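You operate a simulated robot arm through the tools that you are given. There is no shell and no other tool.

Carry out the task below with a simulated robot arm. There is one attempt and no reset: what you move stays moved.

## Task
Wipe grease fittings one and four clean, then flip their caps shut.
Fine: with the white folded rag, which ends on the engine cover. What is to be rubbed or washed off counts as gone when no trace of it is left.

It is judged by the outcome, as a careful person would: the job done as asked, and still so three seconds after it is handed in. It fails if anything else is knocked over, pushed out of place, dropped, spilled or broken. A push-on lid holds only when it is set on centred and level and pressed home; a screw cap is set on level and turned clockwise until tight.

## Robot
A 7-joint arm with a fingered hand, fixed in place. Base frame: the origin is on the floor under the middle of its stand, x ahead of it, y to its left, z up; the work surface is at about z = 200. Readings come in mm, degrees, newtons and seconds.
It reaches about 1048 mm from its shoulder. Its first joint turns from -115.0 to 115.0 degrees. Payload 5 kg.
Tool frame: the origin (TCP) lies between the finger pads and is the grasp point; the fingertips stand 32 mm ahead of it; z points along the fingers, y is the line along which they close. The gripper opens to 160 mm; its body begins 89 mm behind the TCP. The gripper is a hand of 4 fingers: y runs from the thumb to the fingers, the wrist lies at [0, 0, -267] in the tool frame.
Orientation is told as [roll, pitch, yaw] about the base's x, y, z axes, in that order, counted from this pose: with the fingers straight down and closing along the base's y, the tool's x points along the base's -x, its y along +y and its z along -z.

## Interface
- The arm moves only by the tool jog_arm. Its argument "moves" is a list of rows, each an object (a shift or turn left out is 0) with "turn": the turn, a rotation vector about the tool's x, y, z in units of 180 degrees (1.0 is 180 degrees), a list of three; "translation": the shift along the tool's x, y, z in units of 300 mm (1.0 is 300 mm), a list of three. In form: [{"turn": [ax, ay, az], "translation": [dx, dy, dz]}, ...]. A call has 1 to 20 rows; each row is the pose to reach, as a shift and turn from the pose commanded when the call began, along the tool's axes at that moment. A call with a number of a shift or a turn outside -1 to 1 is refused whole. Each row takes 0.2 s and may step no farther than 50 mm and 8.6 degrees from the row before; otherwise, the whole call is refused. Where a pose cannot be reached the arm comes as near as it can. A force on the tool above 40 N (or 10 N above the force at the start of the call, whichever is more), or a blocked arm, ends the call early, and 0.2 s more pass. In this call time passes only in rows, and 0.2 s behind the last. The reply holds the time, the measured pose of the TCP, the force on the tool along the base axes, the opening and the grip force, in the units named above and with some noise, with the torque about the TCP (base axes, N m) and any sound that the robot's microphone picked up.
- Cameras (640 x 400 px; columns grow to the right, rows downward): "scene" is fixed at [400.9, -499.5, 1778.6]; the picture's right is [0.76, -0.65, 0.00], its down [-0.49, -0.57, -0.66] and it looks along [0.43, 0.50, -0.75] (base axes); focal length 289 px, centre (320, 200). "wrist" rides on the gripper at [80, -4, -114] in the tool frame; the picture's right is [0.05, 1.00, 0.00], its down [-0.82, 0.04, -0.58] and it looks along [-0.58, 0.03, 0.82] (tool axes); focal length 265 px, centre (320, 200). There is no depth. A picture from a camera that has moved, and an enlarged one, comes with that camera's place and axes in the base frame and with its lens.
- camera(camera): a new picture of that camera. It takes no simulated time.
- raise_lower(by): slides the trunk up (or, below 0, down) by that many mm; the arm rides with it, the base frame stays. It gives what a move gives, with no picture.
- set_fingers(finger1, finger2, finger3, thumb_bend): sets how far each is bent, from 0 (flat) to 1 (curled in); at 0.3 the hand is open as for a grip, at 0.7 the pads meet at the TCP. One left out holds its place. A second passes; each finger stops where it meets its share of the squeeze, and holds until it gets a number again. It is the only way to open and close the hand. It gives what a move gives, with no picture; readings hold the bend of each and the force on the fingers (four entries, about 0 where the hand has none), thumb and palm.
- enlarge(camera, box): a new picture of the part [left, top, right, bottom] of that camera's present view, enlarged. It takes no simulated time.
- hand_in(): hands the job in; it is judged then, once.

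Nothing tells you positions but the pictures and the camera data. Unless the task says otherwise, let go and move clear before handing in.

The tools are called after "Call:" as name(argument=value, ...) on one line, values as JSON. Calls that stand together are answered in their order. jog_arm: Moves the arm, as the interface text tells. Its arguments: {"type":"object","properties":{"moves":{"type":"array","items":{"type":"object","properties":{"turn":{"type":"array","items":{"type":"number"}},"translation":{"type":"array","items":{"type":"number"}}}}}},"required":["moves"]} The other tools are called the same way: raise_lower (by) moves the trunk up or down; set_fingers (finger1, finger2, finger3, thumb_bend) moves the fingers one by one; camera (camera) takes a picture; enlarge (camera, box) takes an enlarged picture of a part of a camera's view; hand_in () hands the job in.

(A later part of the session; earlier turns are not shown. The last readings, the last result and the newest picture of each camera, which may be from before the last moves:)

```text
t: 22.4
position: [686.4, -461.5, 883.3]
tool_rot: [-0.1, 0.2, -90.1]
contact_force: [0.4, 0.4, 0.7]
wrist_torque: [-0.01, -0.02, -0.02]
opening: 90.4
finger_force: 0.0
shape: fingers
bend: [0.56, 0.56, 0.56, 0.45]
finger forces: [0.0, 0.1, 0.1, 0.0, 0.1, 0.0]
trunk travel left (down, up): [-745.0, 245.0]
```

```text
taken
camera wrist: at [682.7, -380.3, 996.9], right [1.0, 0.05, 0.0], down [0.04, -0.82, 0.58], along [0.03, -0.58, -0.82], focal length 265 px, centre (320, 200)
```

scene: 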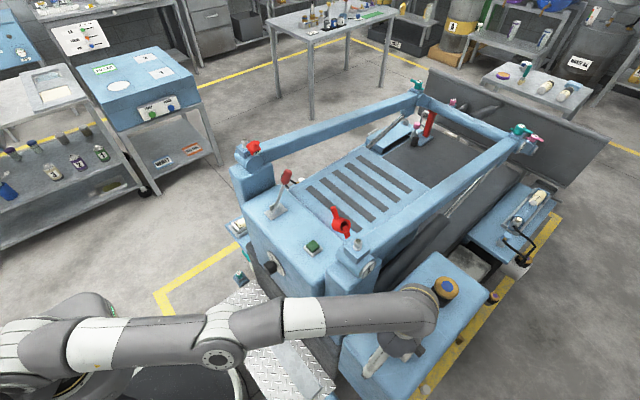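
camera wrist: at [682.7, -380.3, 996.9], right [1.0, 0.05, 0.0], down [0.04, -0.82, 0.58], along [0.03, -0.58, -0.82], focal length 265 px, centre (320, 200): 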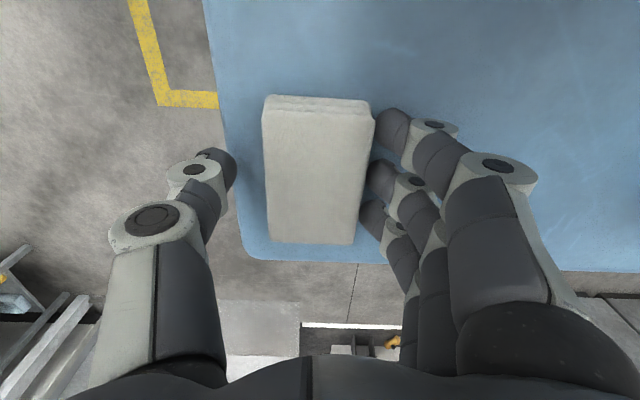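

The rag is centred between fingers and thumb. Now I'll squeeze.

Call:
set_fingers(finger1=0.6, finger2=0.6, finger3=0.6, thumb_bend=0.6)

Call:
camera(camera="wrist")

```text
t: 23.4
position: [687.2, -461.4, 883.9]
tool_rot: [-0.1, 0.1, -90.1]
contact_force: [-0.5, -0.3, 2.3]
wrist_torque: [0.0, -0.03, -0.01]
opening: 69.4
finger_force: 8.7
shape: fingers
bend: [0.58, 0.58, 0.58, 0.57]
finger forces: [3.1, 3.0, 3.0, 0.0, 9.6, 0.1]
trunk travel left (down, up): [-745.0, 245.0]
```

```text
taken
camera wrist: at [682.5, -380.3, 997.2], right [1.0, 0.05, 0.0], down [0.04, -0.82, 0.58], along [0.03, -0.58, -0.82], focal length 265 px, centre (320, 200)
```

wrist: 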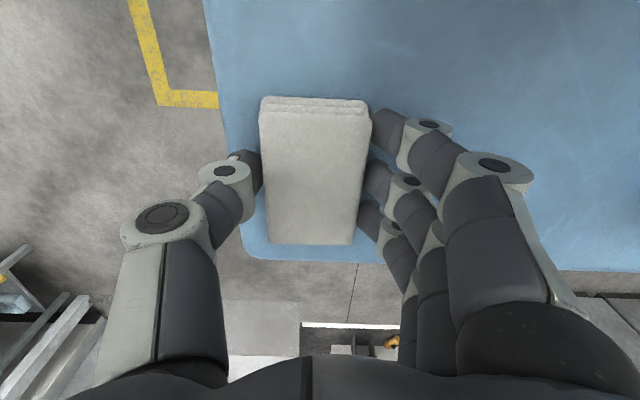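

It is gripped at 69 mm with about 9 N. I'll tighten a bit more and lift slightly to test the hold.

Call:
set_fingers(finger1=0.66, finger2=0.66, finger3=0.66, thumb_bend=0.66)

Call:
raise_lower(by=25)

Call:
camera(camera="wrist")

```text
t: 24.4
position: [685.8, -462.0, 883.4]
tool_rot: [-0.1, 0.1, -90.2]
contact_force: [0.8, -0.1, 0.4]
wrist_torque: [0.02, -0.01, 0.01]
opening: 68.0
finger_force: 22.2
shape: fingers
bend: [0.6, 0.6, 0.6, 0.59]
finger forces: [7.4, 7.4, 7.4, 0.0, 22.3, 0.0]
trunk travel left (down, up): [-745.0, 245.0]
```

```text
t: 25.1
position: [687.2, -462.2, 907.9]
tool_rot: [-0.2, 0.1, -90.0]
contact_force: [-0.4, -0.4, -1.1]
wrist_torque: [0.0, 0.0, 0.0]
opening: 68.3
finger_force: 22.3
shape: fingers
bend: [0.6, 0.6, 0.6, 0.59]
finger forces: [7.4, 7.4, 7.4, 0.0, 22.3, 0.0]
trunk travel left (down, up): [-770.0, 220.0]
```

```text
taken
camera wrist: at [682.9, -380.4, 1021.7], right [1.0, 0.05, 0.0], down [0.04, -0.82, 0.58], along [0.03, -0.57, -0.82], focal length 265 px, centre (320, 200)
```

wrist: 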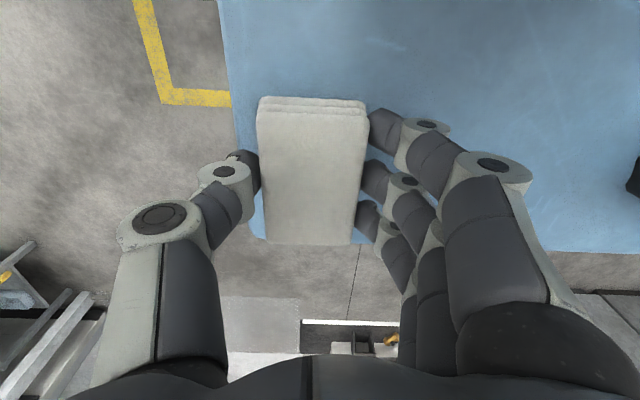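

The rag is held firmly and lifted. Next I'll raise the trunk, then bring the hand back and up before moving over fitting 1.

Call:
raise_lower(by=200)

Call:
jog_arm(moves=[{"translation": [0.04, -0.08, -0.05]}, {"translation": [0.08, -0.16, -0.1]}, {"translation": [0.12, -0.24, -0.16]}, {"translation": [0.16, -0.3, -0.28]}, {"translation": [0.18, -0.3, -0.42]}, {"translation": [0.2, -0.3, -0.56]}, {"translation": [0.2, -0.3, -0.68]}])

Call:
camera(camera="scene")

Call:
camera(camera="wrist")

```text
t: 27.3
position: [685.3, -462.0, 1108.6]
tool_rot: [-0.1, 0.1, -90.1]
contact_force: [-0.7, -0.2, -0.2]
wrist_torque: [-0.01, -0.02, 0.0]
opening: 68.1
finger_force: 22.7
shape: fingers
bend: [0.6, 0.6, 0.6, 0.59]
finger forces: [7.4, 7.4, 7.4, 0.0, 22.3, 0.1]
trunk travel left (down, up): [-970.0, 20.0]
```

```text
t: 28.9
position: [592.3, -403.4, 1312.0]
tool_rot: [-0.1, 0.1, -90.0]
contact_force: [-0.4, 0.1, -0.8]
wrist_torque: [0.02, 0.0, -0.02]
opening: 68.2
finger_force: 21.7
shape: fingers
bend: [0.6, 0.6, 0.6, 0.59]
finger forces: [7.4, 7.5, 7.4, 0.1, 22.0, 0.0]
trunk travel left (down, up): [-970.0, 20.0]
```

```text
taken
```

scene: 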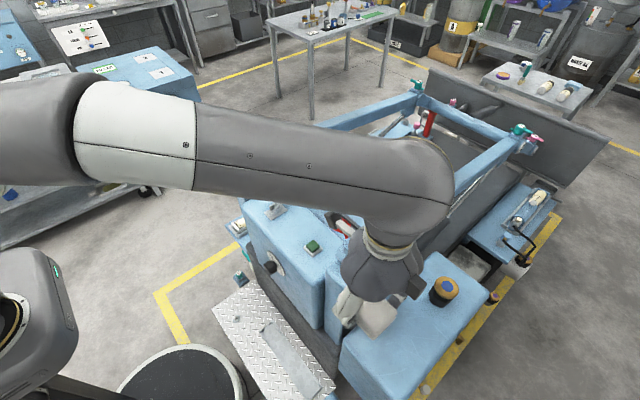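

```text
taken
camera wrist: at [589.2, -321.7, 1425.0], right [1.0, 0.05, 0.0], down [0.04, -0.82, 0.58], along [0.03, -0.57, -0.82], focal length 265 px, centre (320, 200)
```

wrist: 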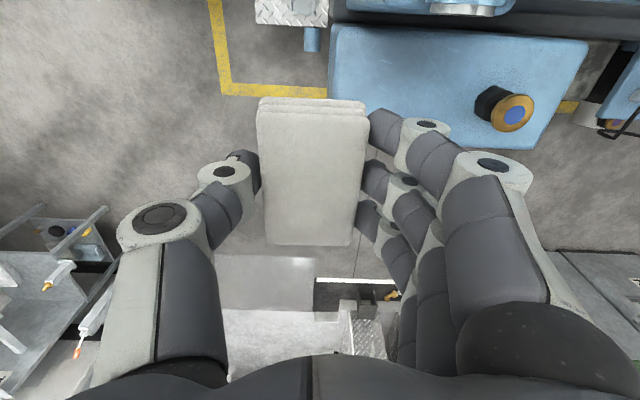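

I'm clear and holding the rag. Now I'll move over fitting 1, offset to −y so the rag's inner part covers the nipple without touching the open cap.

Call:
jog_arm(moves=[{"translation": [0.075, 0.085, 0]}, {"translation": [0.15, 0.17, 0]}, {"translation": [0.225, 0.255, 0.01]}, {"translation": [0.3, 0.34, 0.02]}, {"translation": [0.38, 0.423, 0.04]}])

Call:
camera(camera="scene")

Call:
camera(camera="wrist")

```text
t: 30.1
position: [724.5, -285.8, 1299.8]
tool_rot: [-0.2, 0.1, -90.1]
contact_force: [0.9, 0.6, 0.1]
wrist_torque: [-0.02, 0.04, -0.01]
opening: 68.0
finger_force: 22.6
shape: fingers
bend: [0.6, 0.6, 0.6, 0.59]
finger forces: [7.3, 7.5, 7.4, 0.0, 22.1, 0.1]
trunk travel left (down, up): [-970.0, 20.0]
```

```text
taken
```

scene: 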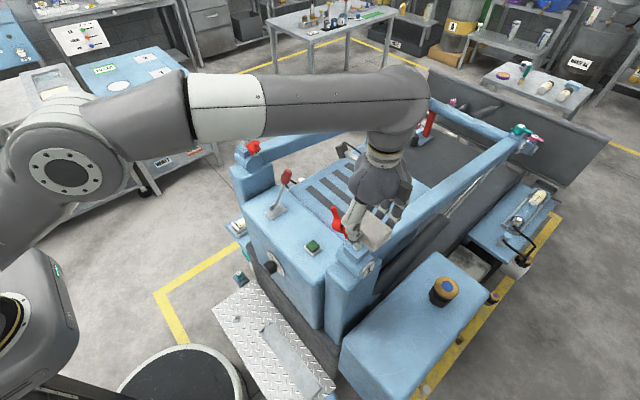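

```text
taken
camera wrist: at [720.9, -204.7, 1413.4], right [1.0, 0.05, 0.0], down [0.04, -0.82, 0.58], along [0.03, -0.58, -0.82], focal length 265 px, centre (320, 200)
```

wrist: 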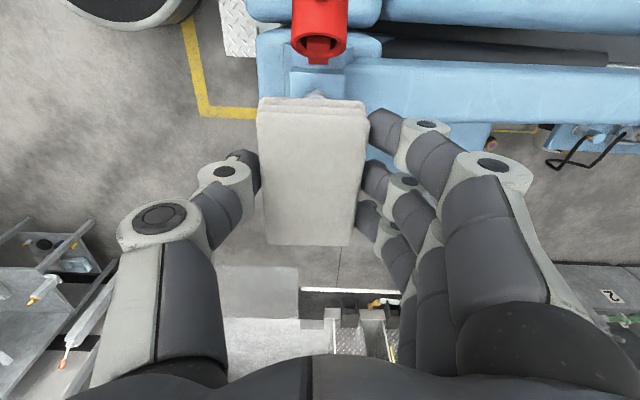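

Call:
enlarge(camera="wrist", box=[230, 0, 430, 130])

Call:
enlarge(camera="scene", box=[310, 160, 430, 270])

```text
3.08 times, centred on (330, 65) of wrist
camera zoom: at [720.9, -204.7, 1413.4], right [1.0, 0.05, 0.0], down [0.04, -0.82, 0.58], along [0.03, -0.58, -0.82], focal length 817 px, centre (289, 615)
```

zoom: 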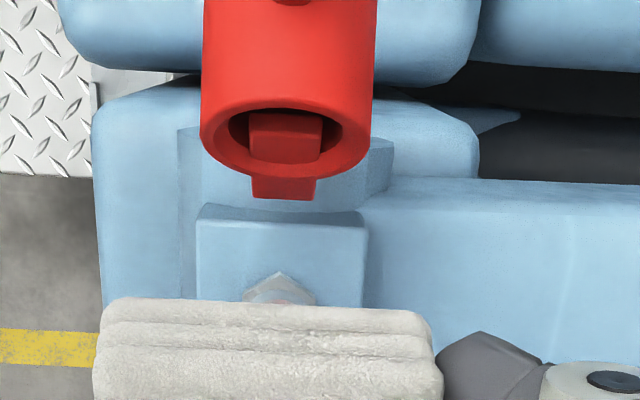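

```text
3.64 times, centred on (370, 215) of scene
camera zoom: at [400.9, -499.5, 1778.6], right [0.76, -0.65, 0.0], down [-0.49, -0.57, -0.66], along [0.43, 0.5, -0.75], focal length 1051 px, centre (138, 146)
```

zoom: 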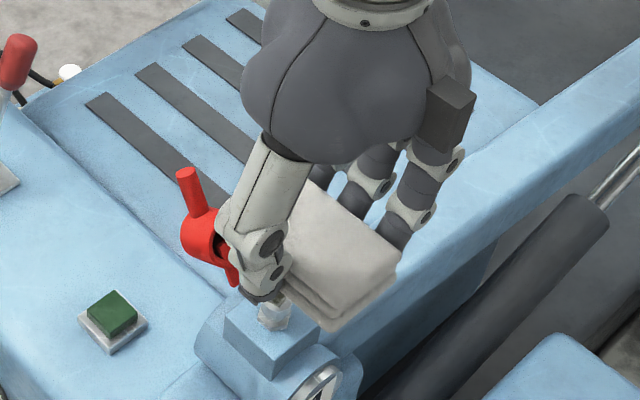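

The view is good: the rag hangs about 60 mm above the nipple, and its inner edge clears the cap by about 15 mm. I'll descend in stages until it makes light contact.

Call:
jog_arm(moves=[{"translation": [0, -0.013, 0.07]}, {"translation": [0, -0.013, 0.14]}])

Call:
jog_arm(moves=[{"translation": [0, 0, 0.01]}, {"translation": [0, 0, 0.02]}, {"translation": [0, 0, 0.03]}])

Call:
enlarge(camera="scene", box=[310, 160, 430, 270])

```text
t: 30.7
position: [718.5, -287.2, 1258.5]
tool_rot: [-0.1, 0.0, -90.1]
contact_force: [0.1, -0.3, -0.2]
wrist_torque: [0.0, 0.02, 0.0]
opening: 67.9
finger_force: 21.9
shape: fingers
bend: [0.6, 0.6, 0.6, 0.59]
finger forces: [7.3, 7.4, 7.5, 0.0, 22.1, 0.1]
trunk travel left (down, up): [-970.0, 20.0]
```

```text
t: 31.5
position: [718.8, -289.8, 1248.6]
tool_rot: [-0.1, 0.1, -89.9]
contact_force: [0.6, 0.2, -0.4]
wrist_torque: [0.02, 0.0, 0.0]
opening: 68.1
finger_force: 21.9
shape: fingers
bend: [0.6, 0.6, 0.6, 0.59]
finger forces: [7.3, 7.3, 7.4, 0.0, 22.0, 0.0]
trunk travel left (down, up): [-970.0, 20.0]
```

```text
3.64 times, centred on (370, 215) of scene
camera zoom: at [400.9, -499.5, 1778.6], right [0.76, -0.65, 0.0], down [-0.49, -0.57, -0.66], along [0.43, 0.5, -0.75], focal length 1051 px, centre (138, 146)
```

zoom: 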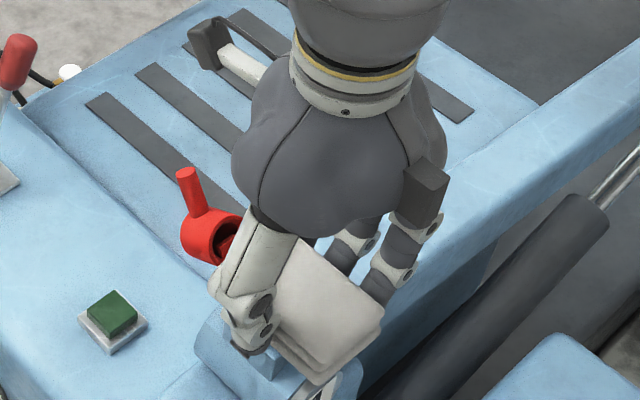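

Call:
jog_arm(moves=[{"translation": [0.01, 0, 0.01]}, {"translation": [0.01, 0, 0.02]}, {"translation": [0.01, 0, 0.027]}])

Call:
enlarge(camera="scene", box=[310, 180, 410, 280])

Call:
camera(camera="wrist")

```text
t: 32.3
position: [719.8, -284.4, 1240.5]
tool_rot: [-0.1, 0.1, -90.0]
contact_force: [-0.4, 0.0, -0.9]
wrist_torque: [-0.03, -0.01, -0.03]
opening: 68.2
finger_force: 22.1
shape: fingers
bend: [0.6, 0.6, 0.6, 0.59]
finger forces: [7.3, 7.3, 7.3, 0.0, 21.8, 0.1]
trunk travel left (down, up): [-970.0, 20.0]
```

```text
4.00 times, centred on (360, 230) of scene
camera zoom: at [400.9, -499.5, 1778.6], right [0.76, -0.65, 0.0], down [-0.49, -0.57, -0.66], along [0.43, 0.5, -0.75], focal length 1156 px, centre (160, 80)
```

zoom: 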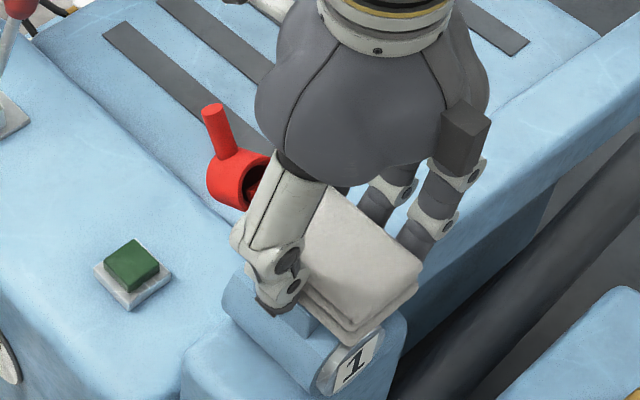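

```text
taken
camera wrist: at [715.8, -203.4, 1354.6], right [1.0, 0.05, 0.0], down [0.04, -0.82, 0.58], along [0.03, -0.58, -0.82], focal length 265 px, centre (320, 200)
```

wrist: 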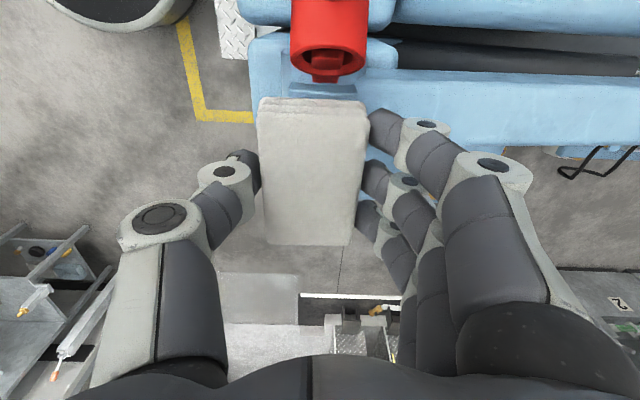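

Call:
jog_arm(moves=[{"translation": [0, 0, 0.007]}, {"translation": [0, 0, 0.014]}, {"translation": [0, 0, 0.021]}])

Call:
enlarge(camera="wrist", box=[230, 0, 430, 130])

```text
t: 33.1
position: [719.8, -285.1, 1239.5]
tool_rot: [0.2, 0.0, -90.1]
contact_force: [3.9, -2.9, 23.3]
wrist_torque: [0.09, -0.22, -0.02]
opening: 67.7
finger_force: 25.6
shape: fingers
bend: [0.61, 0.6, 0.6, 0.59]
finger forces: [9.7, 9.3, 8.3, 0.1, 23.6, 0.0]
trunk travel left (down, up): [-970.0, 20.0]
```

```text
3.08 times, centred on (330, 65) of wrist
camera zoom: at [714.8, -203.3, 1352.6], right [1.0, 0.05, 0.0], down [0.04, -0.82, 0.58], along [0.03, -0.58, -0.82], focal length 817 px, centre (289, 615)
```

zoom: 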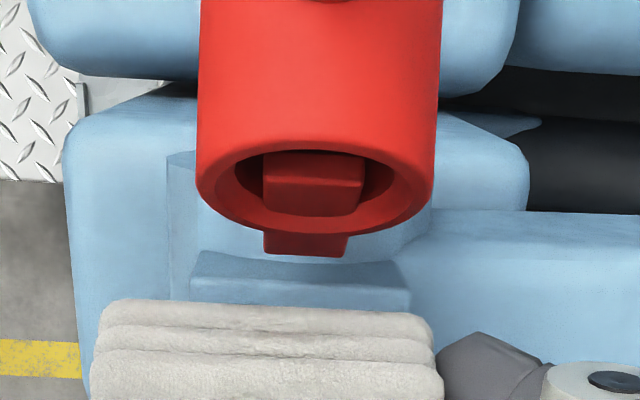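

Contact came at TCP z 1239.5 with 23 N, so my estimate of the nipple top was right. I'll ease off slightly and rub in short crossing strokes.

Call:
jog_arm(moves=[{"translation": [0, 0, -0.006]}, {"translation": [0, 0.03, -0.006]}, {"translation": [0, 0.05, -0.006]}, {"translation": [0, 0.02, -0.006]}, {"translation": [0, -0.02, -0.006]}, {"translation": [0, -0.05, -0.006]}, {"translation": [0, -0.02, -0.006]}, {"translation": [0, 0.02, -0.006]}, {"translation": [0, 0.05, -0.006]}, {"translation": [-0.02, 0.02, -0.006]}, {"translation": [-0.04, 0, -0.006]}, {"translation": [-0.06, -0.02, -0.006]}, {"translation": [-0.04, -0.04, -0.006]}, {"translation": [-0.02, -0.02, -0.006]}, {"translation": [0.01, 0, -0.006]}, {"translation": [-0.03, 0, -0.006]}, {"translation": [-0.06, 0, -0.006]}, {"translation": [-0.03, 0, -0.006]}, {"translation": [0.01, 0, -0.006]}, {"translation": [0, 0, -0.006]}])

```text
t: 37.3
position: [718.0, -283.5, 1238.2]
tool_rot: [0.0, 0.1, -90.0]
contact_force: [-0.2, 1.8, 4.5]
wrist_torque: [0.11, 0.01, -0.02]
opening: 67.9
finger_force: 22.2
shape: fingers
bend: [0.61, 0.61, 0.6, 0.6]
finger forces: [7.1, 7.6, 7.4, 0.0, 22.8, 0.0]
trunk travel left (down, up): [-970.0, 20.0]
```

The strokes are done and the force is down to 4.5 N. I'll lift and shift outward to inspect the nipple.

Call:
jog_arm(moves=[{"translation": [0, 0, -0.1]}, {"translation": [0, 0, -0.2]}, {"translation": [-0.12, 0, -0.25]}, {"translation": [-0.25, 0, -0.25]}])

Call:
enlarge(camera="wrist", box=[250, 60, 400, 200])

Call:
enlarge(camera="scene", box=[330, 220, 390, 270])

Call:
camera(camera="wrist")

```text
t: 38.3
position: [721.6, -358.9, 1309.0]
tool_rot: [-0.1, 0.2, -89.9]
contact_force: [1.1, -0.1, 0.0]
wrist_torque: [0.04, 0.02, 0.04]
opening: 67.8
finger_force: 21.8
shape: fingers
bend: [0.61, 0.61, 0.6, 0.6]
finger forces: [6.8, 7.3, 7.5, 0.0, 21.6, 0.0]
trunk travel left (down, up): [-970.0, 20.0]
```

```text
2.86 times, centred on (325, 130) of wrist
camera zoom: at [717.7, -277.9, 1423.2], right [1.0, 0.05, 0.0], down [0.04, -0.82, 0.57], along [0.03, -0.57, -0.82], focal length 758 px, centre (306, 400)
```

zoom: 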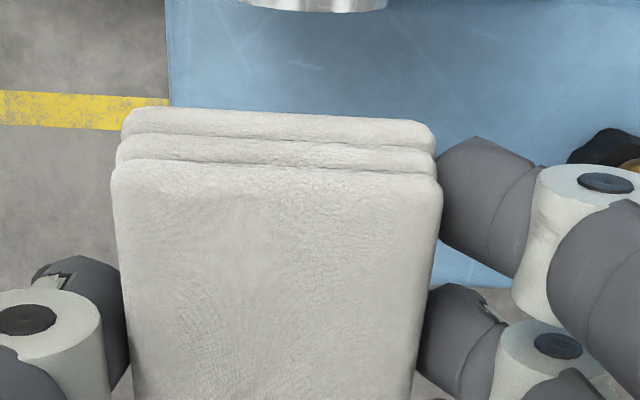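

```text
8.00 times, centred on (360, 245) of scene
camera zoom: at [400.9, -499.5, 1778.6], right [0.76, -0.65, 0.0], down [-0.49, -0.57, -0.66], along [0.43, 0.5, -0.75], focal length 2312 px, centre (0, -160)
```

zoom: 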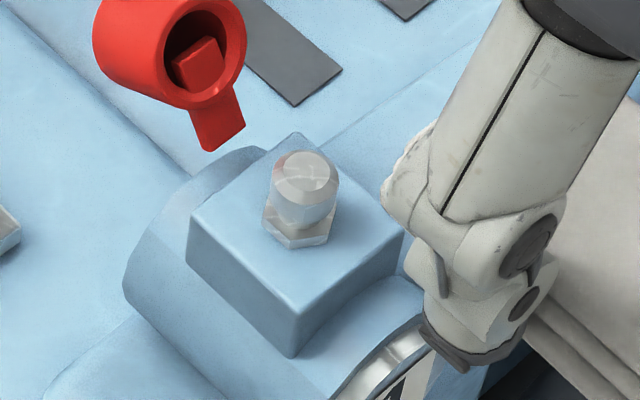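

```text
taken
camera wrist: at [717.7, -277.9, 1423.2], right [1.0, 0.05, 0.0], down [0.04, -0.82, 0.57], along [0.03, -0.57, -0.82], focal length 265 px, centre (320, 200)
```

wrist: 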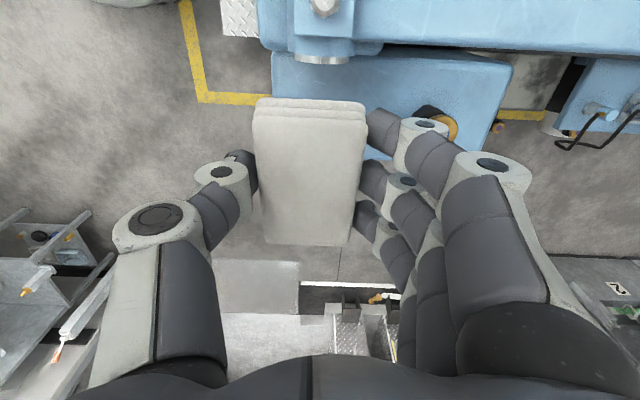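

The greenish grease on top is gone. I'll zoom closer to check for any trace.

Call:
enlarge(camera="scene", box=[350, 234, 378, 254])

Call:
enlarge(camera="wrist", box=[300, 0, 350, 30])

```text
16.00 times, centred on (364, 244) of scene
camera zoom: at [400.9, -499.5, 1778.6], right [0.76, -0.65, 0.0], down [-0.49, -0.57, -0.66], along [0.43, 0.5, -0.75], focal length 4624 px, centre (-384, -504)
```

zoom: 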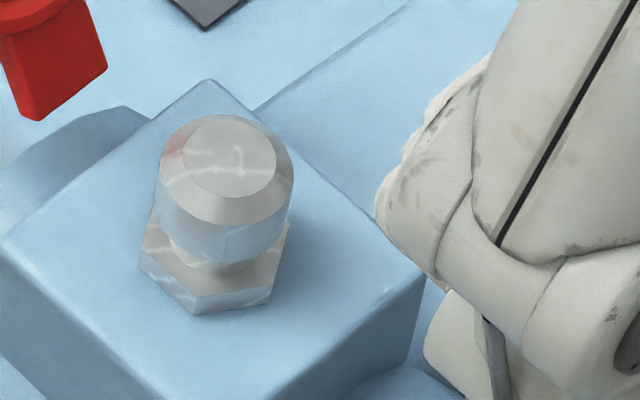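

```text
12.80 times, centred on (325, 15) of wrist
camera zoom: at [717.7, -277.9, 1423.2], right [1.0, 0.05, 0.0], down [0.04, -0.82, 0.57], along [0.03, -0.57, -0.82], focal length 3397 px, centre (256, 2568)
```

zoom: 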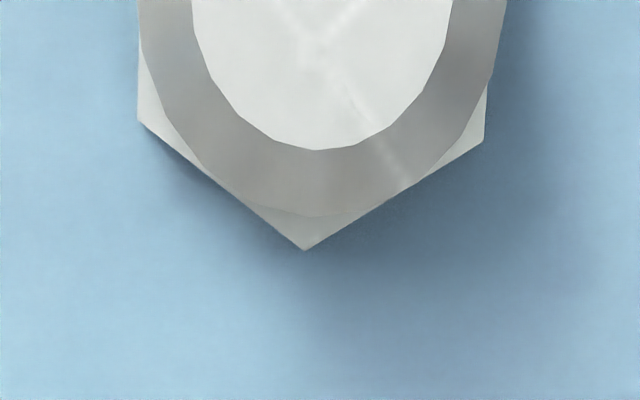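

Fitting 1 looks completely clean, and the faint red tint is only the cap's reflection. Next I'll carry the rag over to fitting 4, staying high and slightly nearer the robot to clear the cap handles.

Call:
jog_arm(moves=[{"translation": [0.1, -0.053, -0.04]}, {"translation": [0.2, -0.107, -0.08]}, {"translation": [0.3, -0.16, -0.12]}, {"translation": [0.4, -0.214, -0.15]}, {"translation": [0.5, -0.267, -0.15]}])

Call:
jog_arm(moves=[{"translation": [0.14, 0, 0]}, {"translation": [0.28, 0, 0]}, {"translation": [0.42, 0, 0]}, {"translation": [0.56, 0, 0]}, {"translation": [0.7, 0, 0]}, {"translation": [0.84, 0, 0]}, {"translation": [0.98, 0, 0]}])

Call:
camera(camera="scene")

Call:
camera(camera="wrist")

```text
t: 39.5
position: [640.6, -206.4, 1358.2]
tool_rot: [0.0, 0.0, -90.0]
contact_force: [-0.6, 0.4, -0.3]
wrist_torque: [-0.06, -0.02, -0.03]
opening: 67.9
finger_force: 21.0
shape: fingers
bend: [0.61, 0.61, 0.6, 0.6]
finger forces: [6.9, 7.2, 7.4, 0.0, 21.2, 0.0]
trunk travel left (down, up): [-970.0, 20.0]
```

```text
t: 41.1
position: [642.5, 87.9, 1358.1]
tool_rot: [-0.2, -0.1, -90.1]
contact_force: [0.4, 0.4, 0.4]
wrist_torque: [-0.03, -0.02, 0.0]
opening: 67.8
finger_force: 20.7
shape: fingers
bend: [0.61, 0.61, 0.6, 0.6]
finger forces: [6.7, 7.0, 7.3, 0.0, 21.1, 0.0]
trunk travel left (down, up): [-970.0, 20.0]
```

```text
taken
```

scene: 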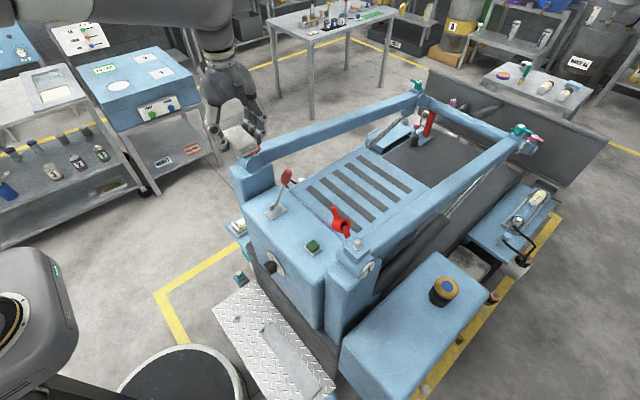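

```text
taken
camera wrist: at [638.2, 168.2, 1471.6], right [1.0, 0.05, 0.0], down [0.04, -0.82, 0.58], along [0.03, -0.58, -0.82], focal length 265 px, centre (320, 200)
```

wrist: 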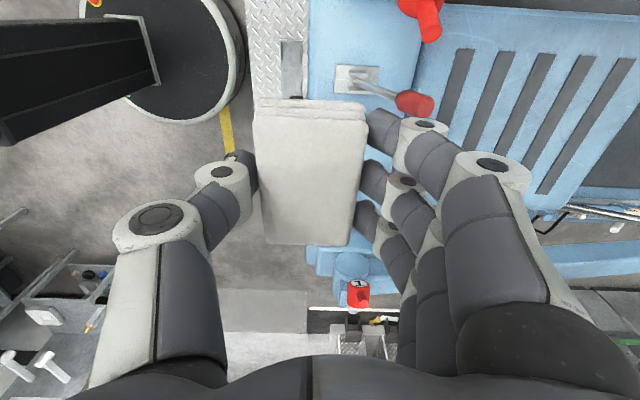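

Crossing is fine. Now I'll go over fitting 4, offset to +y away from its open cap.

Call:
jog_arm(moves=[{"translation": [0.14, 0.0, 0]}, {"translation": [0.28, 0.03, 0]}, {"translation": [0.42, 0.09, 0]}, {"translation": [0.56, 0.16, 0.02]}, {"translation": [0.68, 0.24, 0.05]}, {"translation": [0.68, 0.25, 0.12]}])

Call:
camera(camera="scene")

Call:
enlarge(camera="scene", box=[200, 90, 320, 190])

Call:
camera(camera="wrist")

```text
t: 42.5
position: [713.3, 286.7, 1323.0]
tool_rot: [-0.1, 0.2, -90.1]
contact_force: [-1.0, -0.9, 0.0]
wrist_torque: [0.05, -0.02, 0.0]
opening: 67.7
finger_force: 21.6
shape: fingers
bend: [0.61, 0.61, 0.6, 0.6]
finger forces: [6.9, 7.1, 7.0, 0.0, 20.9, 0.1]
trunk travel left (down, up): [-970.0, 20.0]
```

```text
taken
```

scene: 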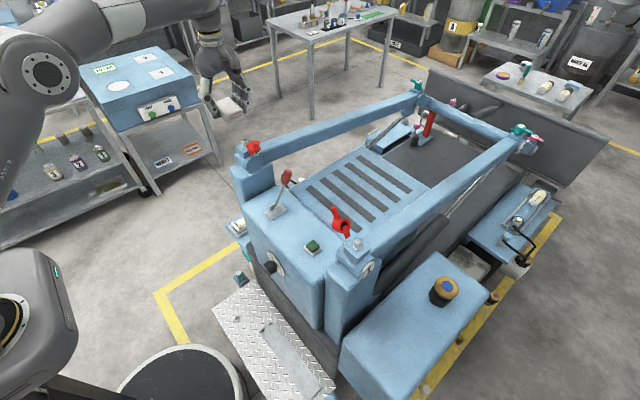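

```text
4.00 times, centred on (260, 140) of scene
camera zoom: at [400.9, -499.5, 1778.6], right [0.76, -0.65, 0.0], down [-0.49, -0.57, -0.66], along [0.43, 0.5, -0.75], focal length 1156 px, centre (560, 440)
```

zoom: 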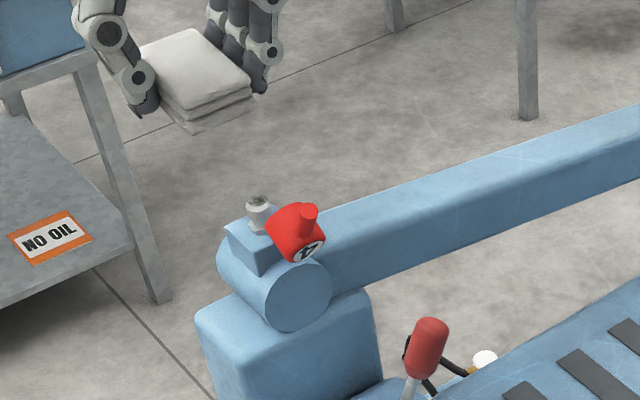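

```text
taken
camera wrist: at [709.9, 369.5, 1437.8], right [1.0, 0.05, 0.0], down [0.04, -0.82, 0.57], along [0.03, -0.57, -0.82], focal length 265 px, centre (320, 200)
```

wrist: 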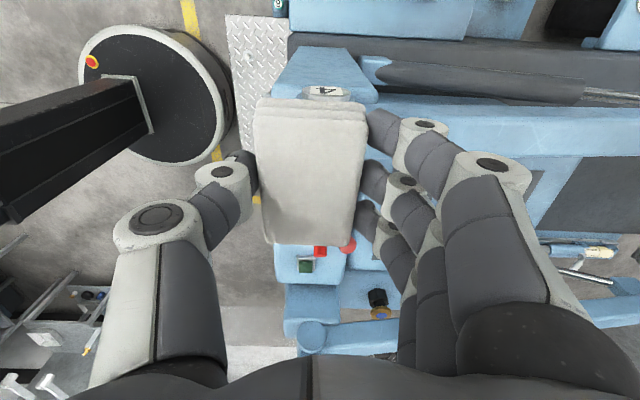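

Nipple 4 triangulates to about (717, 248, 1196). I'll shift slightly and descend to just above it.

Call:
jog_arm(moves=[{"translation": [-0.008, 0.01, 0.1]}, {"translation": [-0.017, 0.017, 0.2]}, {"translation": [-0.017, 0.017, 0.25]}])

Call:
enlarge(camera="scene", box=[200, 90, 300, 180])

Call:
camera(camera="wrist")

```text
t: 43.3
position: [718.9, 284.6, 1244.8]
tool_rot: [-0.1, 0.1, -90.1]
contact_force: [0.4, -0.6, 0.1]
wrist_torque: [0.0, 0.03, -0.01]
opening: 67.7
finger_force: 20.7
shape: fingers
bend: [0.61, 0.61, 0.6, 0.6]
finger forces: [6.7, 6.9, 7.2, 0.0, 21.0, 0.0]
trunk travel left (down, up): [-970.0, 20.0]
```

```text
4.44 times, centred on (250, 135) of scene
camera zoom: at [400.9, -499.5, 1778.6], right [0.76, -0.65, 0.0], down [-0.49, -0.57, -0.66], along [0.43, 0.5, -0.75], focal length 1284 px, centre (631, 489)
```

zoom: 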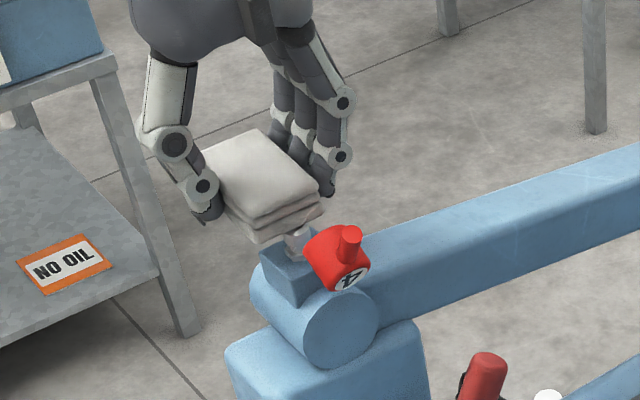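

```text
taken
camera wrist: at [715.4, 365.7, 1359.2], right [1.0, 0.05, 0.0], down [0.04, -0.82, 0.58], along [0.03, -0.58, -0.82], focal length 265 px, centre (320, 200)
```

wrist: 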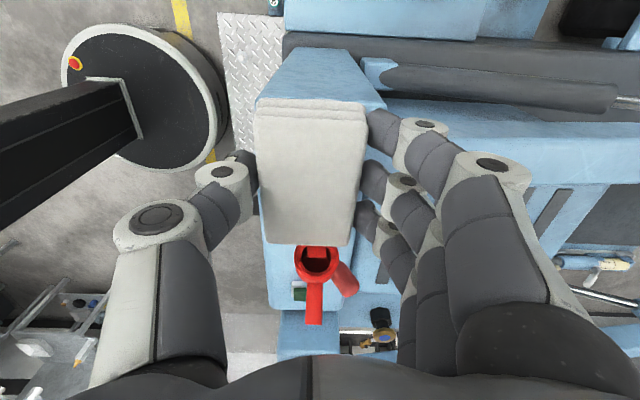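

Call:
jog_arm(moves=[{"translation": [-0.02, 0, 0]}, {"translation": [-0.02, 0, 0.01]}, {"translation": [-0.02, 0, 0.02]}, {"translation": [-0.02, 0, 0.03]}])

Call:
enlarge(camera="scene", box=[230, 110, 290, 160])

```text
t: 44.3
position: [720.6, 279.0, 1239.4]
tool_rot: [0.1, 0.3, -89.9]
contact_force: [-0.2, 2.2, 9.0]
wrist_torque: [-0.32, 0.03, 0.03]
opening: 67.7
finger_force: 22.1
shape: fingers
bend: [0.6, 0.61, 0.61, 0.6]
finger forces: [6.3, 7.0, 9.1, 0.0, 21.9, 0.0]
trunk travel left (down, up): [-970.0, 20.0]
```

```text
8.00 times, centred on (260, 135) of scene
camera zoom: at [400.9, -499.5, 1778.6], right [0.76, -0.65, 0.0], down [-0.49, -0.57, -0.66], along [0.43, 0.5, -0.75], focal length 2312 px, centre (800, 720)
```

zoom: 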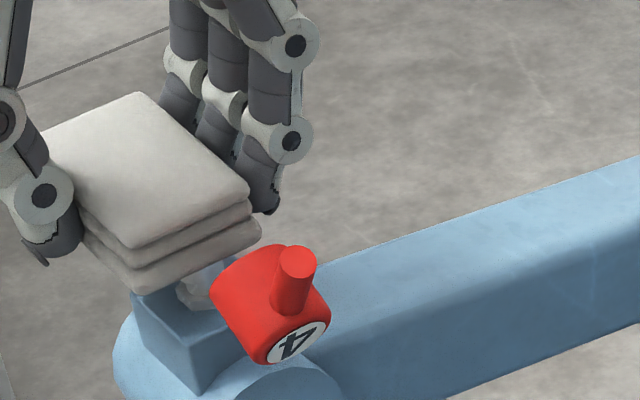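

Contact is 9 N with the rag covering nipple 4. I'll rub with similar strokes, biased away from the cap.

Call:
jog_arm(moves=[{"translation": [0, 0, 0.004]}, {"translation": [0, 0.03, 0.005]}, {"translation": [0, 0.05, 0.005]}, {"translation": [0, 0.02, 0.005]}, {"translation": [0, -0.02, 0.005]}, {"translation": [0, -0.05, 0.005]}, {"translation": [0, -0.02, 0.005]}, {"translation": [0, 0.02, 0.005]}, {"translation": [0, 0.05, 0.005]}, {"translation": [0.02, 0.02, 0.005]}, {"translation": [0.035, 0, 0.005]}, {"translation": [0.035, -0.03, 0.005]}, {"translation": [0.015, -0.04, 0.005]}, {"translation": [-0.01, -0.02, 0.005]}, {"translation": [-0.015, 0, 0.005]}, {"translation": [0.01, 0, 0.005]}, {"translation": [0.035, 0, 0.005]}, {"translation": [0.01, 0, 0.005]}, {"translation": [-0.015, 0, 0.005]}, {"translation": [0, 0, 0.005]}])

```text
t: 48.5
position: [721.1, 274.8, 1236.7]
tool_rot: [0.0, 0.0, -90.2]
contact_force: [-0.8, -3.6, 6.3]
wrist_torque: [-0.25, 0.04, -0.01]
opening: 67.8
finger_force: 22.5
shape: fingers
bend: [0.6, 0.61, 0.61, 0.6]
finger forces: [7.0, 7.6, 7.5, 0.1, 22.9, 0.0]
trunk travel left (down, up): [-970.0, 20.0]
```

Strokes are done. I'll lift, move outward and inspect nipple 4.

Call:
jog_arm(moves=[{"translation": [0, 0, -0.1]}, {"translation": [0, 0, -0.2]}, {"translation": [0, -0.1, -0.3]}, {"translation": [0, -0.2, -0.38]}])

Call:
enlarge(camera="scene", box=[230, 130, 260, 152])

Call:
camera(camera="wrist")

Call:
camera(camera="scene")

```text
t: 49.5
position: [660.0, 275.1, 1352.4]
tool_rot: [-0.1, 0.1, -90.0]
contact_force: [-0.3, -0.6, -0.6]
wrist_torque: [-0.02, -0.07, -0.02]
opening: 67.8
finger_force: 21.4
shape: fingers
bend: [0.6, 0.61, 0.61, 0.6]
finger forces: [7.2, 7.3, 6.8, 0.0, 21.4, 0.1]
trunk travel left (down, up): [-970.0, 20.0]
```

```text
16.00 times, centred on (245, 141) of scene
camera zoom: at [400.9, -499.5, 1778.6], right [0.76, -0.65, 0.0], down [-0.49, -0.57, -0.66], along [0.43, 0.5, -0.75], focal length 4624 px, centre (1520, 1144)
```

zoom: 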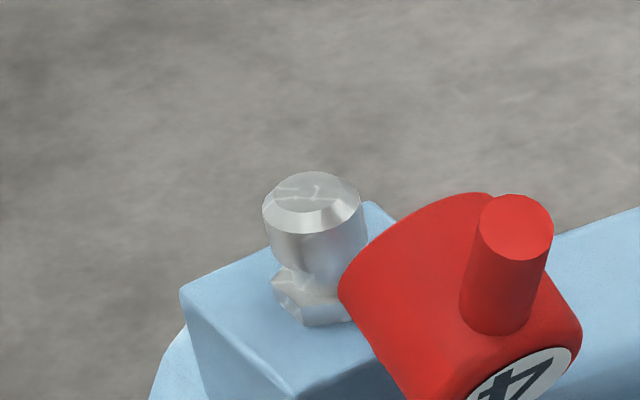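

```text
taken
camera wrist: at [656.2, 357.1, 1466.5], right [1.0, 0.05, 0.0], down [0.04, -0.82, 0.58], along [0.03, -0.58, -0.82], focal length 265 px, centre (320, 200)
```

wrist: 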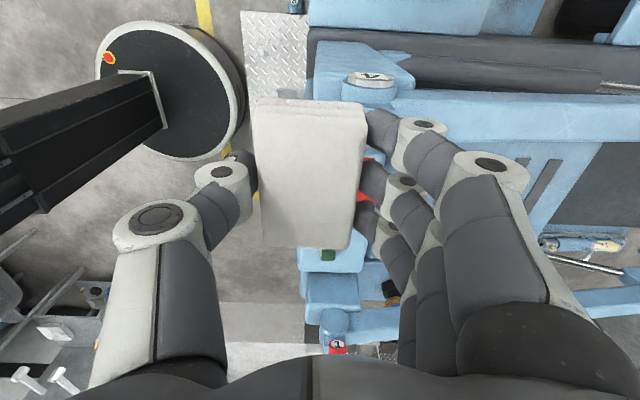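

```text
taken
```

scene: 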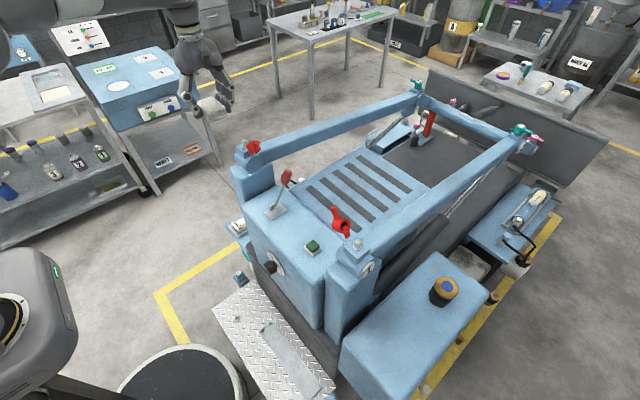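

Both nipples look clean. Now I'll take the rag to the engine cover, the louvred panel at about z 956, x 887–1169. I'll turn the hand back 90° so it closes along y while moving to the machine's centre line at a safe height.

Call:
jog_arm(moves=[{"translation": [-0.08, -0.003, 0], "turn": [0, 0, -0.0417]}, {"translation": [-0.16, -0.006, 0], "turn": [0, 0, -0.0833]}, {"translation": [-0.24, -0.009, 0], "turn": [0, 0, -0.125]}, {"translation": [-0.32, -0.012, 0], "turn": [0, 0, -0.1667]}, {"translation": [-0.4, -0.015, 0], "turn": [0, 0, -0.2083]}, {"translation": [-0.48, -0.018, 0], "turn": [0, 0, -0.25]}, {"translation": [-0.56, -0.02, 0], "turn": [0, 0, -0.2917]}, {"translation": [-0.65, -0.02, 0], "turn": [0, 0, -0.3333]}, {"translation": [-0.73, -0.02, 0], "turn": [0, 0, -0.375]}, {"translation": [-0.81, -0.02, 0], "turn": [0, 0, -0.4167]}, {"translation": [-0.9, -0.02, 0], "turn": [0, 0, -0.4583]}, {"translation": [-0.99, -0.02, 0], "turn": [0, 0, -0.5]}])

Call:
camera(camera="wrist")

Call:
camera(camera="scene")

```text
t: 52.1
position: [653.4, -22.4, 1350.0]
tool_rot: [0.1, 0.0, 0.1]
contact_force: [-0.3, -0.8, -0.7]
wrist_torque: [0.06, -0.02, 0.02]
opening: 67.5
finger_force: 21.4
shape: fingers
bend: [0.6, 0.61, 0.61, 0.6]
finger forces: [7.1, 7.4, 6.9, 0.1, 21.3, 0.0]
trunk travel left (down, up): [-970.0, 20.0]
```

```text
taken
camera wrist: at [573.6, -25.1, 1464.0], right [-0.05, 1.0, 0.0], down [0.82, 0.04, 0.58], along [0.58, 0.03, -0.82], focal length 265 px, centre (320, 200)
```

wrist: 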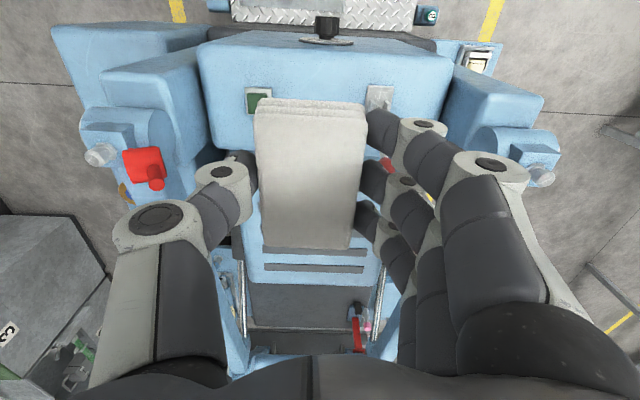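

```text
taken
```

scene: 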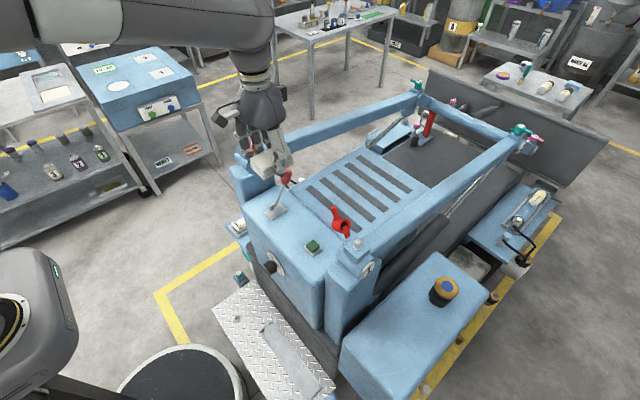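

Call:
enlarge(camera="wrist", box=[70, 120, 180, 200])

Call:
enlarge(camera="wrist", box=[500, 140, 580, 200])

Call:
enlarge(camera="scene", box=[260, 130, 460, 270])

```text
5.00 times, centred on (125, 160) of wrist
camera zoom: at [573.6, -25.1, 1464.0], right [-0.05, 1.0, 0.0], down [0.82, 0.04, 0.58], along [0.58, 0.03, -0.82], focal length 1327 px, centre (1295, 400)
```

zoom: 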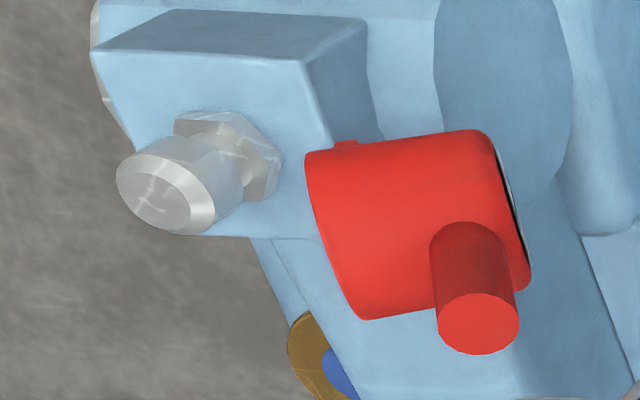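

```text
6.67 times, centred on (540, 170) of wrist
camera zoom: at [573.6, -25.1, 1464.0], right [-0.05, 1.0, 0.0], down [0.82, 0.04, 0.58], along [0.58, 0.03, -0.82], focal length 1769 px, centre (-1147, 400)
```

zoom: 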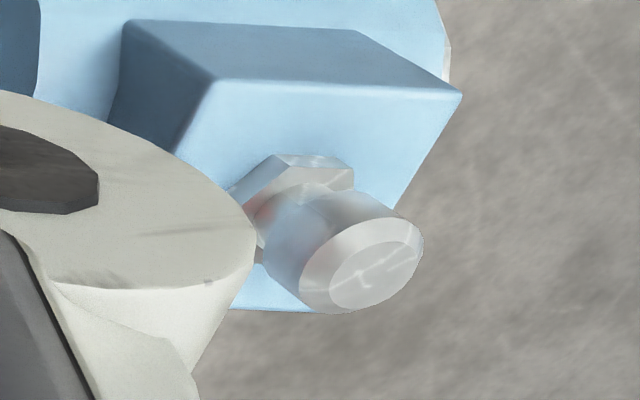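

```text
2.86 times, centred on (360, 200) of scene
camera zoom: at [400.9, -499.5, 1778.6], right [0.76, -0.65, 0.0], down [-0.49, -0.57, -0.66], along [0.43, 0.5, -0.75], focal length 826 px, centre (206, 200)
```

zoom: 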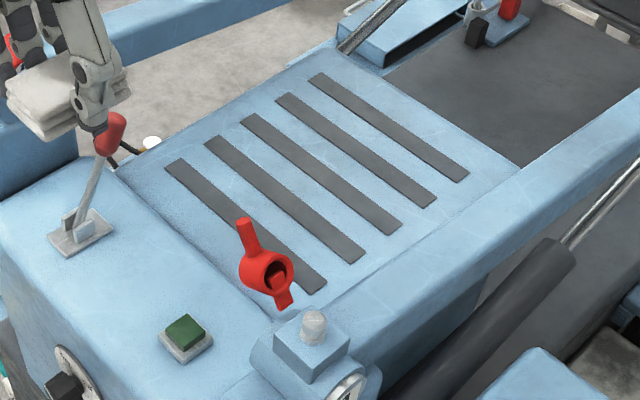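

Both nipples are clean from this side too. Now I'll tilt the hand 12° forward and carry the rag out over the engine cover, staying above the lever.

Call:
jog_arm(moves=[{"translation": [-0.133, -0.01, 0.067], "turn": [0, -0.0111, 0]}, {"translation": [-0.267, -0.02, 0.133], "turn": [0, -0.0222, 0]}, {"translation": [-0.4, -0.03, 0.2], "turn": [0, -0.0333, 0]}, {"translation": [-0.517, -0.04, 0.283], "turn": [0, -0.0444, 0]}, {"translation": [-0.617, -0.05, 0.35], "turn": [0, -0.0556, 0]}, {"translation": [-0.7, -0.06, 0.417], "turn": [0, -0.0667, 0]}, {"translation": [-0.757, -0.06, 0.533], "turn": [0, -0.0667, 0]}])

Call:
camera(camera="wrist")

Call:
camera(camera="scene")

```text
t: 53.7
position: [882.7, -38.1, 1188.9]
tool_rot: [0.1, -11.9, 0.0]
contact_force: [-0.1, -0.3, 0.3]
wrist_torque: [0.0, 0.06, 0.0]
opening: 67.5
finger_force: 20.8
shape: fingers
bend: [0.6, 0.61, 0.61, 0.6]
finger forces: [7.2, 7.3, 6.8, 0.1, 21.3, 0.0]
trunk travel left (down, up): [-970.0, 20.0]
```

```text
taken
camera wrist: at [780.4, -40.5, 1283.3], right [-0.05, 1.0, -0.01], down [0.68, 0.04, 0.73], along [0.73, 0.03, -0.68], focal length 265 px, centre (320, 200)
```

wrist: 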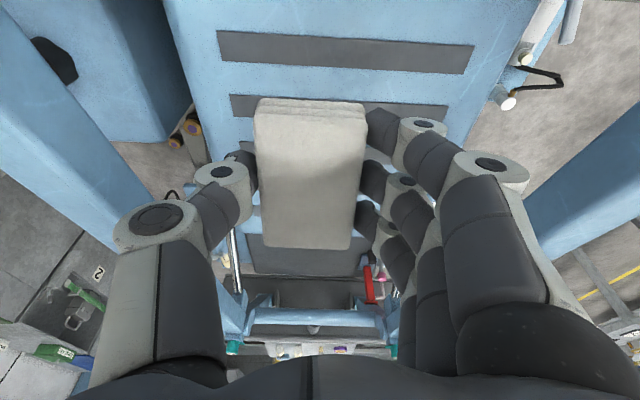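

```text
taken
```

scene: 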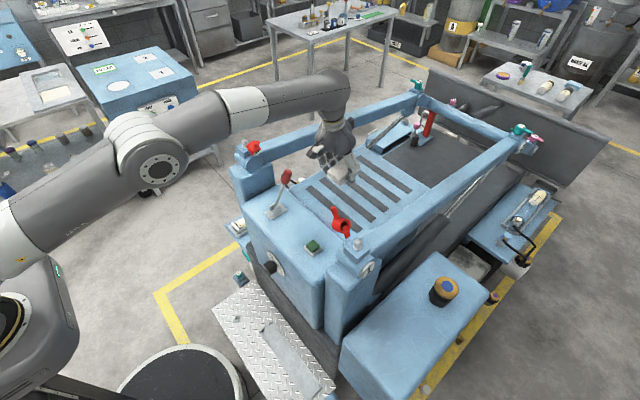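

The rag is above the louvred cover. I'll descend vertically.

Call:
jog_arm(moves=[{"translation": [0.0243, 0, 0.114]}, {"translation": [0.0485, 0, 0.228]}, {"translation": [0.0728, 0, 0.342]}, {"translation": [0.097, 0, 0.456]}])

Call:
camera(camera="wrist")

Call:
enlarge(camera="scene", box=[260, 110, 420, 230])

```text
t: 54.7
position: [881.3, -38.3, 1048.8]
tool_rot: [0.0, -12.0, -0.1]
contact_force: [0.6, -0.6, -1.1]
wrist_torque: [0.01, 0.04, 0.02]
opening: 67.8
finger_force: 21.2
shape: fingers
bend: [0.6, 0.61, 0.61, 0.6]
finger forces: [7.2, 7.3, 6.9, 0.1, 21.3, 0.0]
trunk travel left (down, up): [-970.0, 20.0]
```

```text
taken
camera wrist: at [779.0, -41.3, 1144.3], right [-0.05, 1.0, -0.01], down [0.68, 0.04, 0.73], along [0.73, 0.03, -0.68], focal length 265 px, centre (320, 200)
```

wrist: 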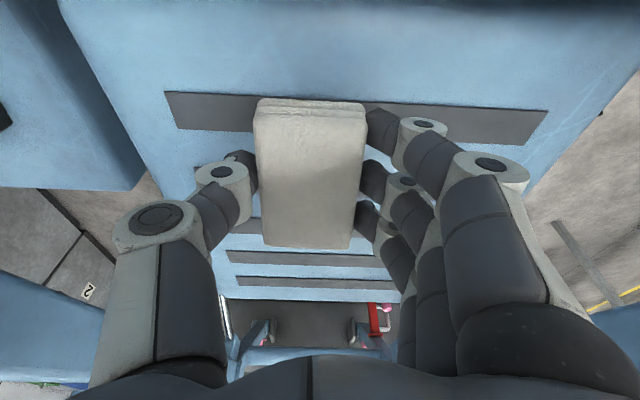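

```text
3.33 times, centred on (340, 170) of scene
camera zoom: at [400.9, -499.5, 1778.6], right [0.76, -0.65, 0.0], down [-0.49, -0.57, -0.66], along [0.43, 0.5, -0.75], focal length 963 px, centre (253, 300)
```

zoom: 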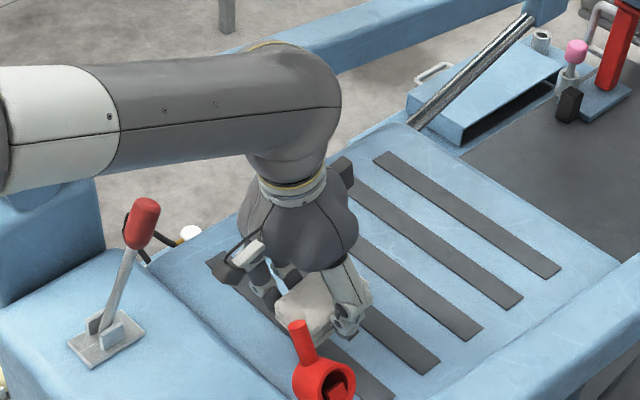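

Call:
jog_arm(moves=[{"translation": [0.0104, 0, 0.0489]}, {"translation": [0.0208, 0, 0.0978]}, {"translation": [0.0229, 0, 0.1076]}, {"translation": [0.025, 0, 0.1174]}])

Call:
jog_arm(moves=[{"translation": [0.0021, 0, 0.0098]}, {"translation": [0.0042, 0, 0.0196]}])

Call:
enlarge(camera="scene", box=[300, 150, 400, 230])

```text
t: 55.7
position: [880.5, -37.5, 1013.5]
tool_rot: [0.0, -11.9, -0.2]
contact_force: [0.7, -0.2, -0.5]
wrist_torque: [0.0, 0.0, 0.02]
opening: 67.8
finger_force: 21.5
shape: fingers
bend: [0.6, 0.61, 0.61, 0.6]
finger forces: [7.2, 7.2, 6.7, 0.0, 21.3, 0.0]
trunk travel left (down, up): [-970.0, 20.0]
```

```text
t: 56.3
position: [880.0, -37.6, 1008.5]
tool_rot: [0.1, -12.0, 0.0]
contact_force: [1.1, -0.2, 1.1]
wrist_torque: [-0.06, 0.04, -0.02]
opening: 67.5
finger_force: 21.3
shape: fingers
bend: [0.6, 0.61, 0.61, 0.6]
finger forces: [7.4, 7.3, 6.8, 0.1, 21.3, 0.0]
trunk travel left (down, up): [-970.0, 20.0]
```

```text
5.00 times, centred on (350, 190) of scene
camera zoom: at [400.9, -499.5, 1778.6], right [0.76, -0.65, 0.0], down [-0.49, -0.57, -0.66], along [0.43, 0.5, -0.75], focal length 1445 px, centre (170, 250)
```

zoom: 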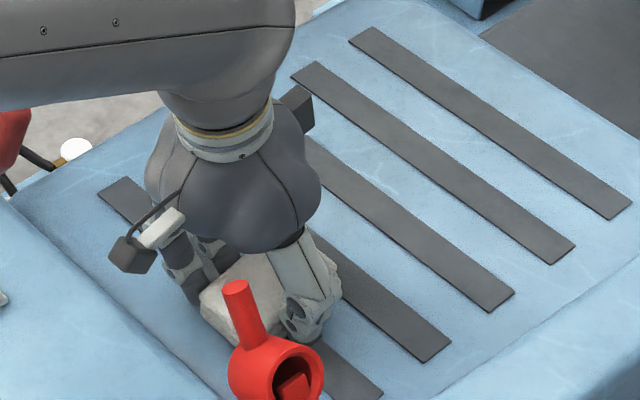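

Call:
jog_arm(moves=[{"translation": [0.0021, 0, 0.0098]}, {"translation": [0.0042, 0, 0.0196]}, {"translation": [0.0063, 0, 0.0293]}])

```text
t: 57.1
position: [881.3, -37.4, 1003.9]
tool_rot: [0.1, -12.4, -0.2]
contact_force: [1.2, 0.7, 26.5]
wrist_torque: [0.22, 0.77, 0.11]
opening: 67.3
finger_force: 30.4
shape: fingers
bend: [0.64, 0.61, 0.6, 0.6]
finger forces: [24.5, 6.9, 6.2, 0.1, 23.0, 0.1]
trunk travel left (down, up): [-970.0, 20.0]
```

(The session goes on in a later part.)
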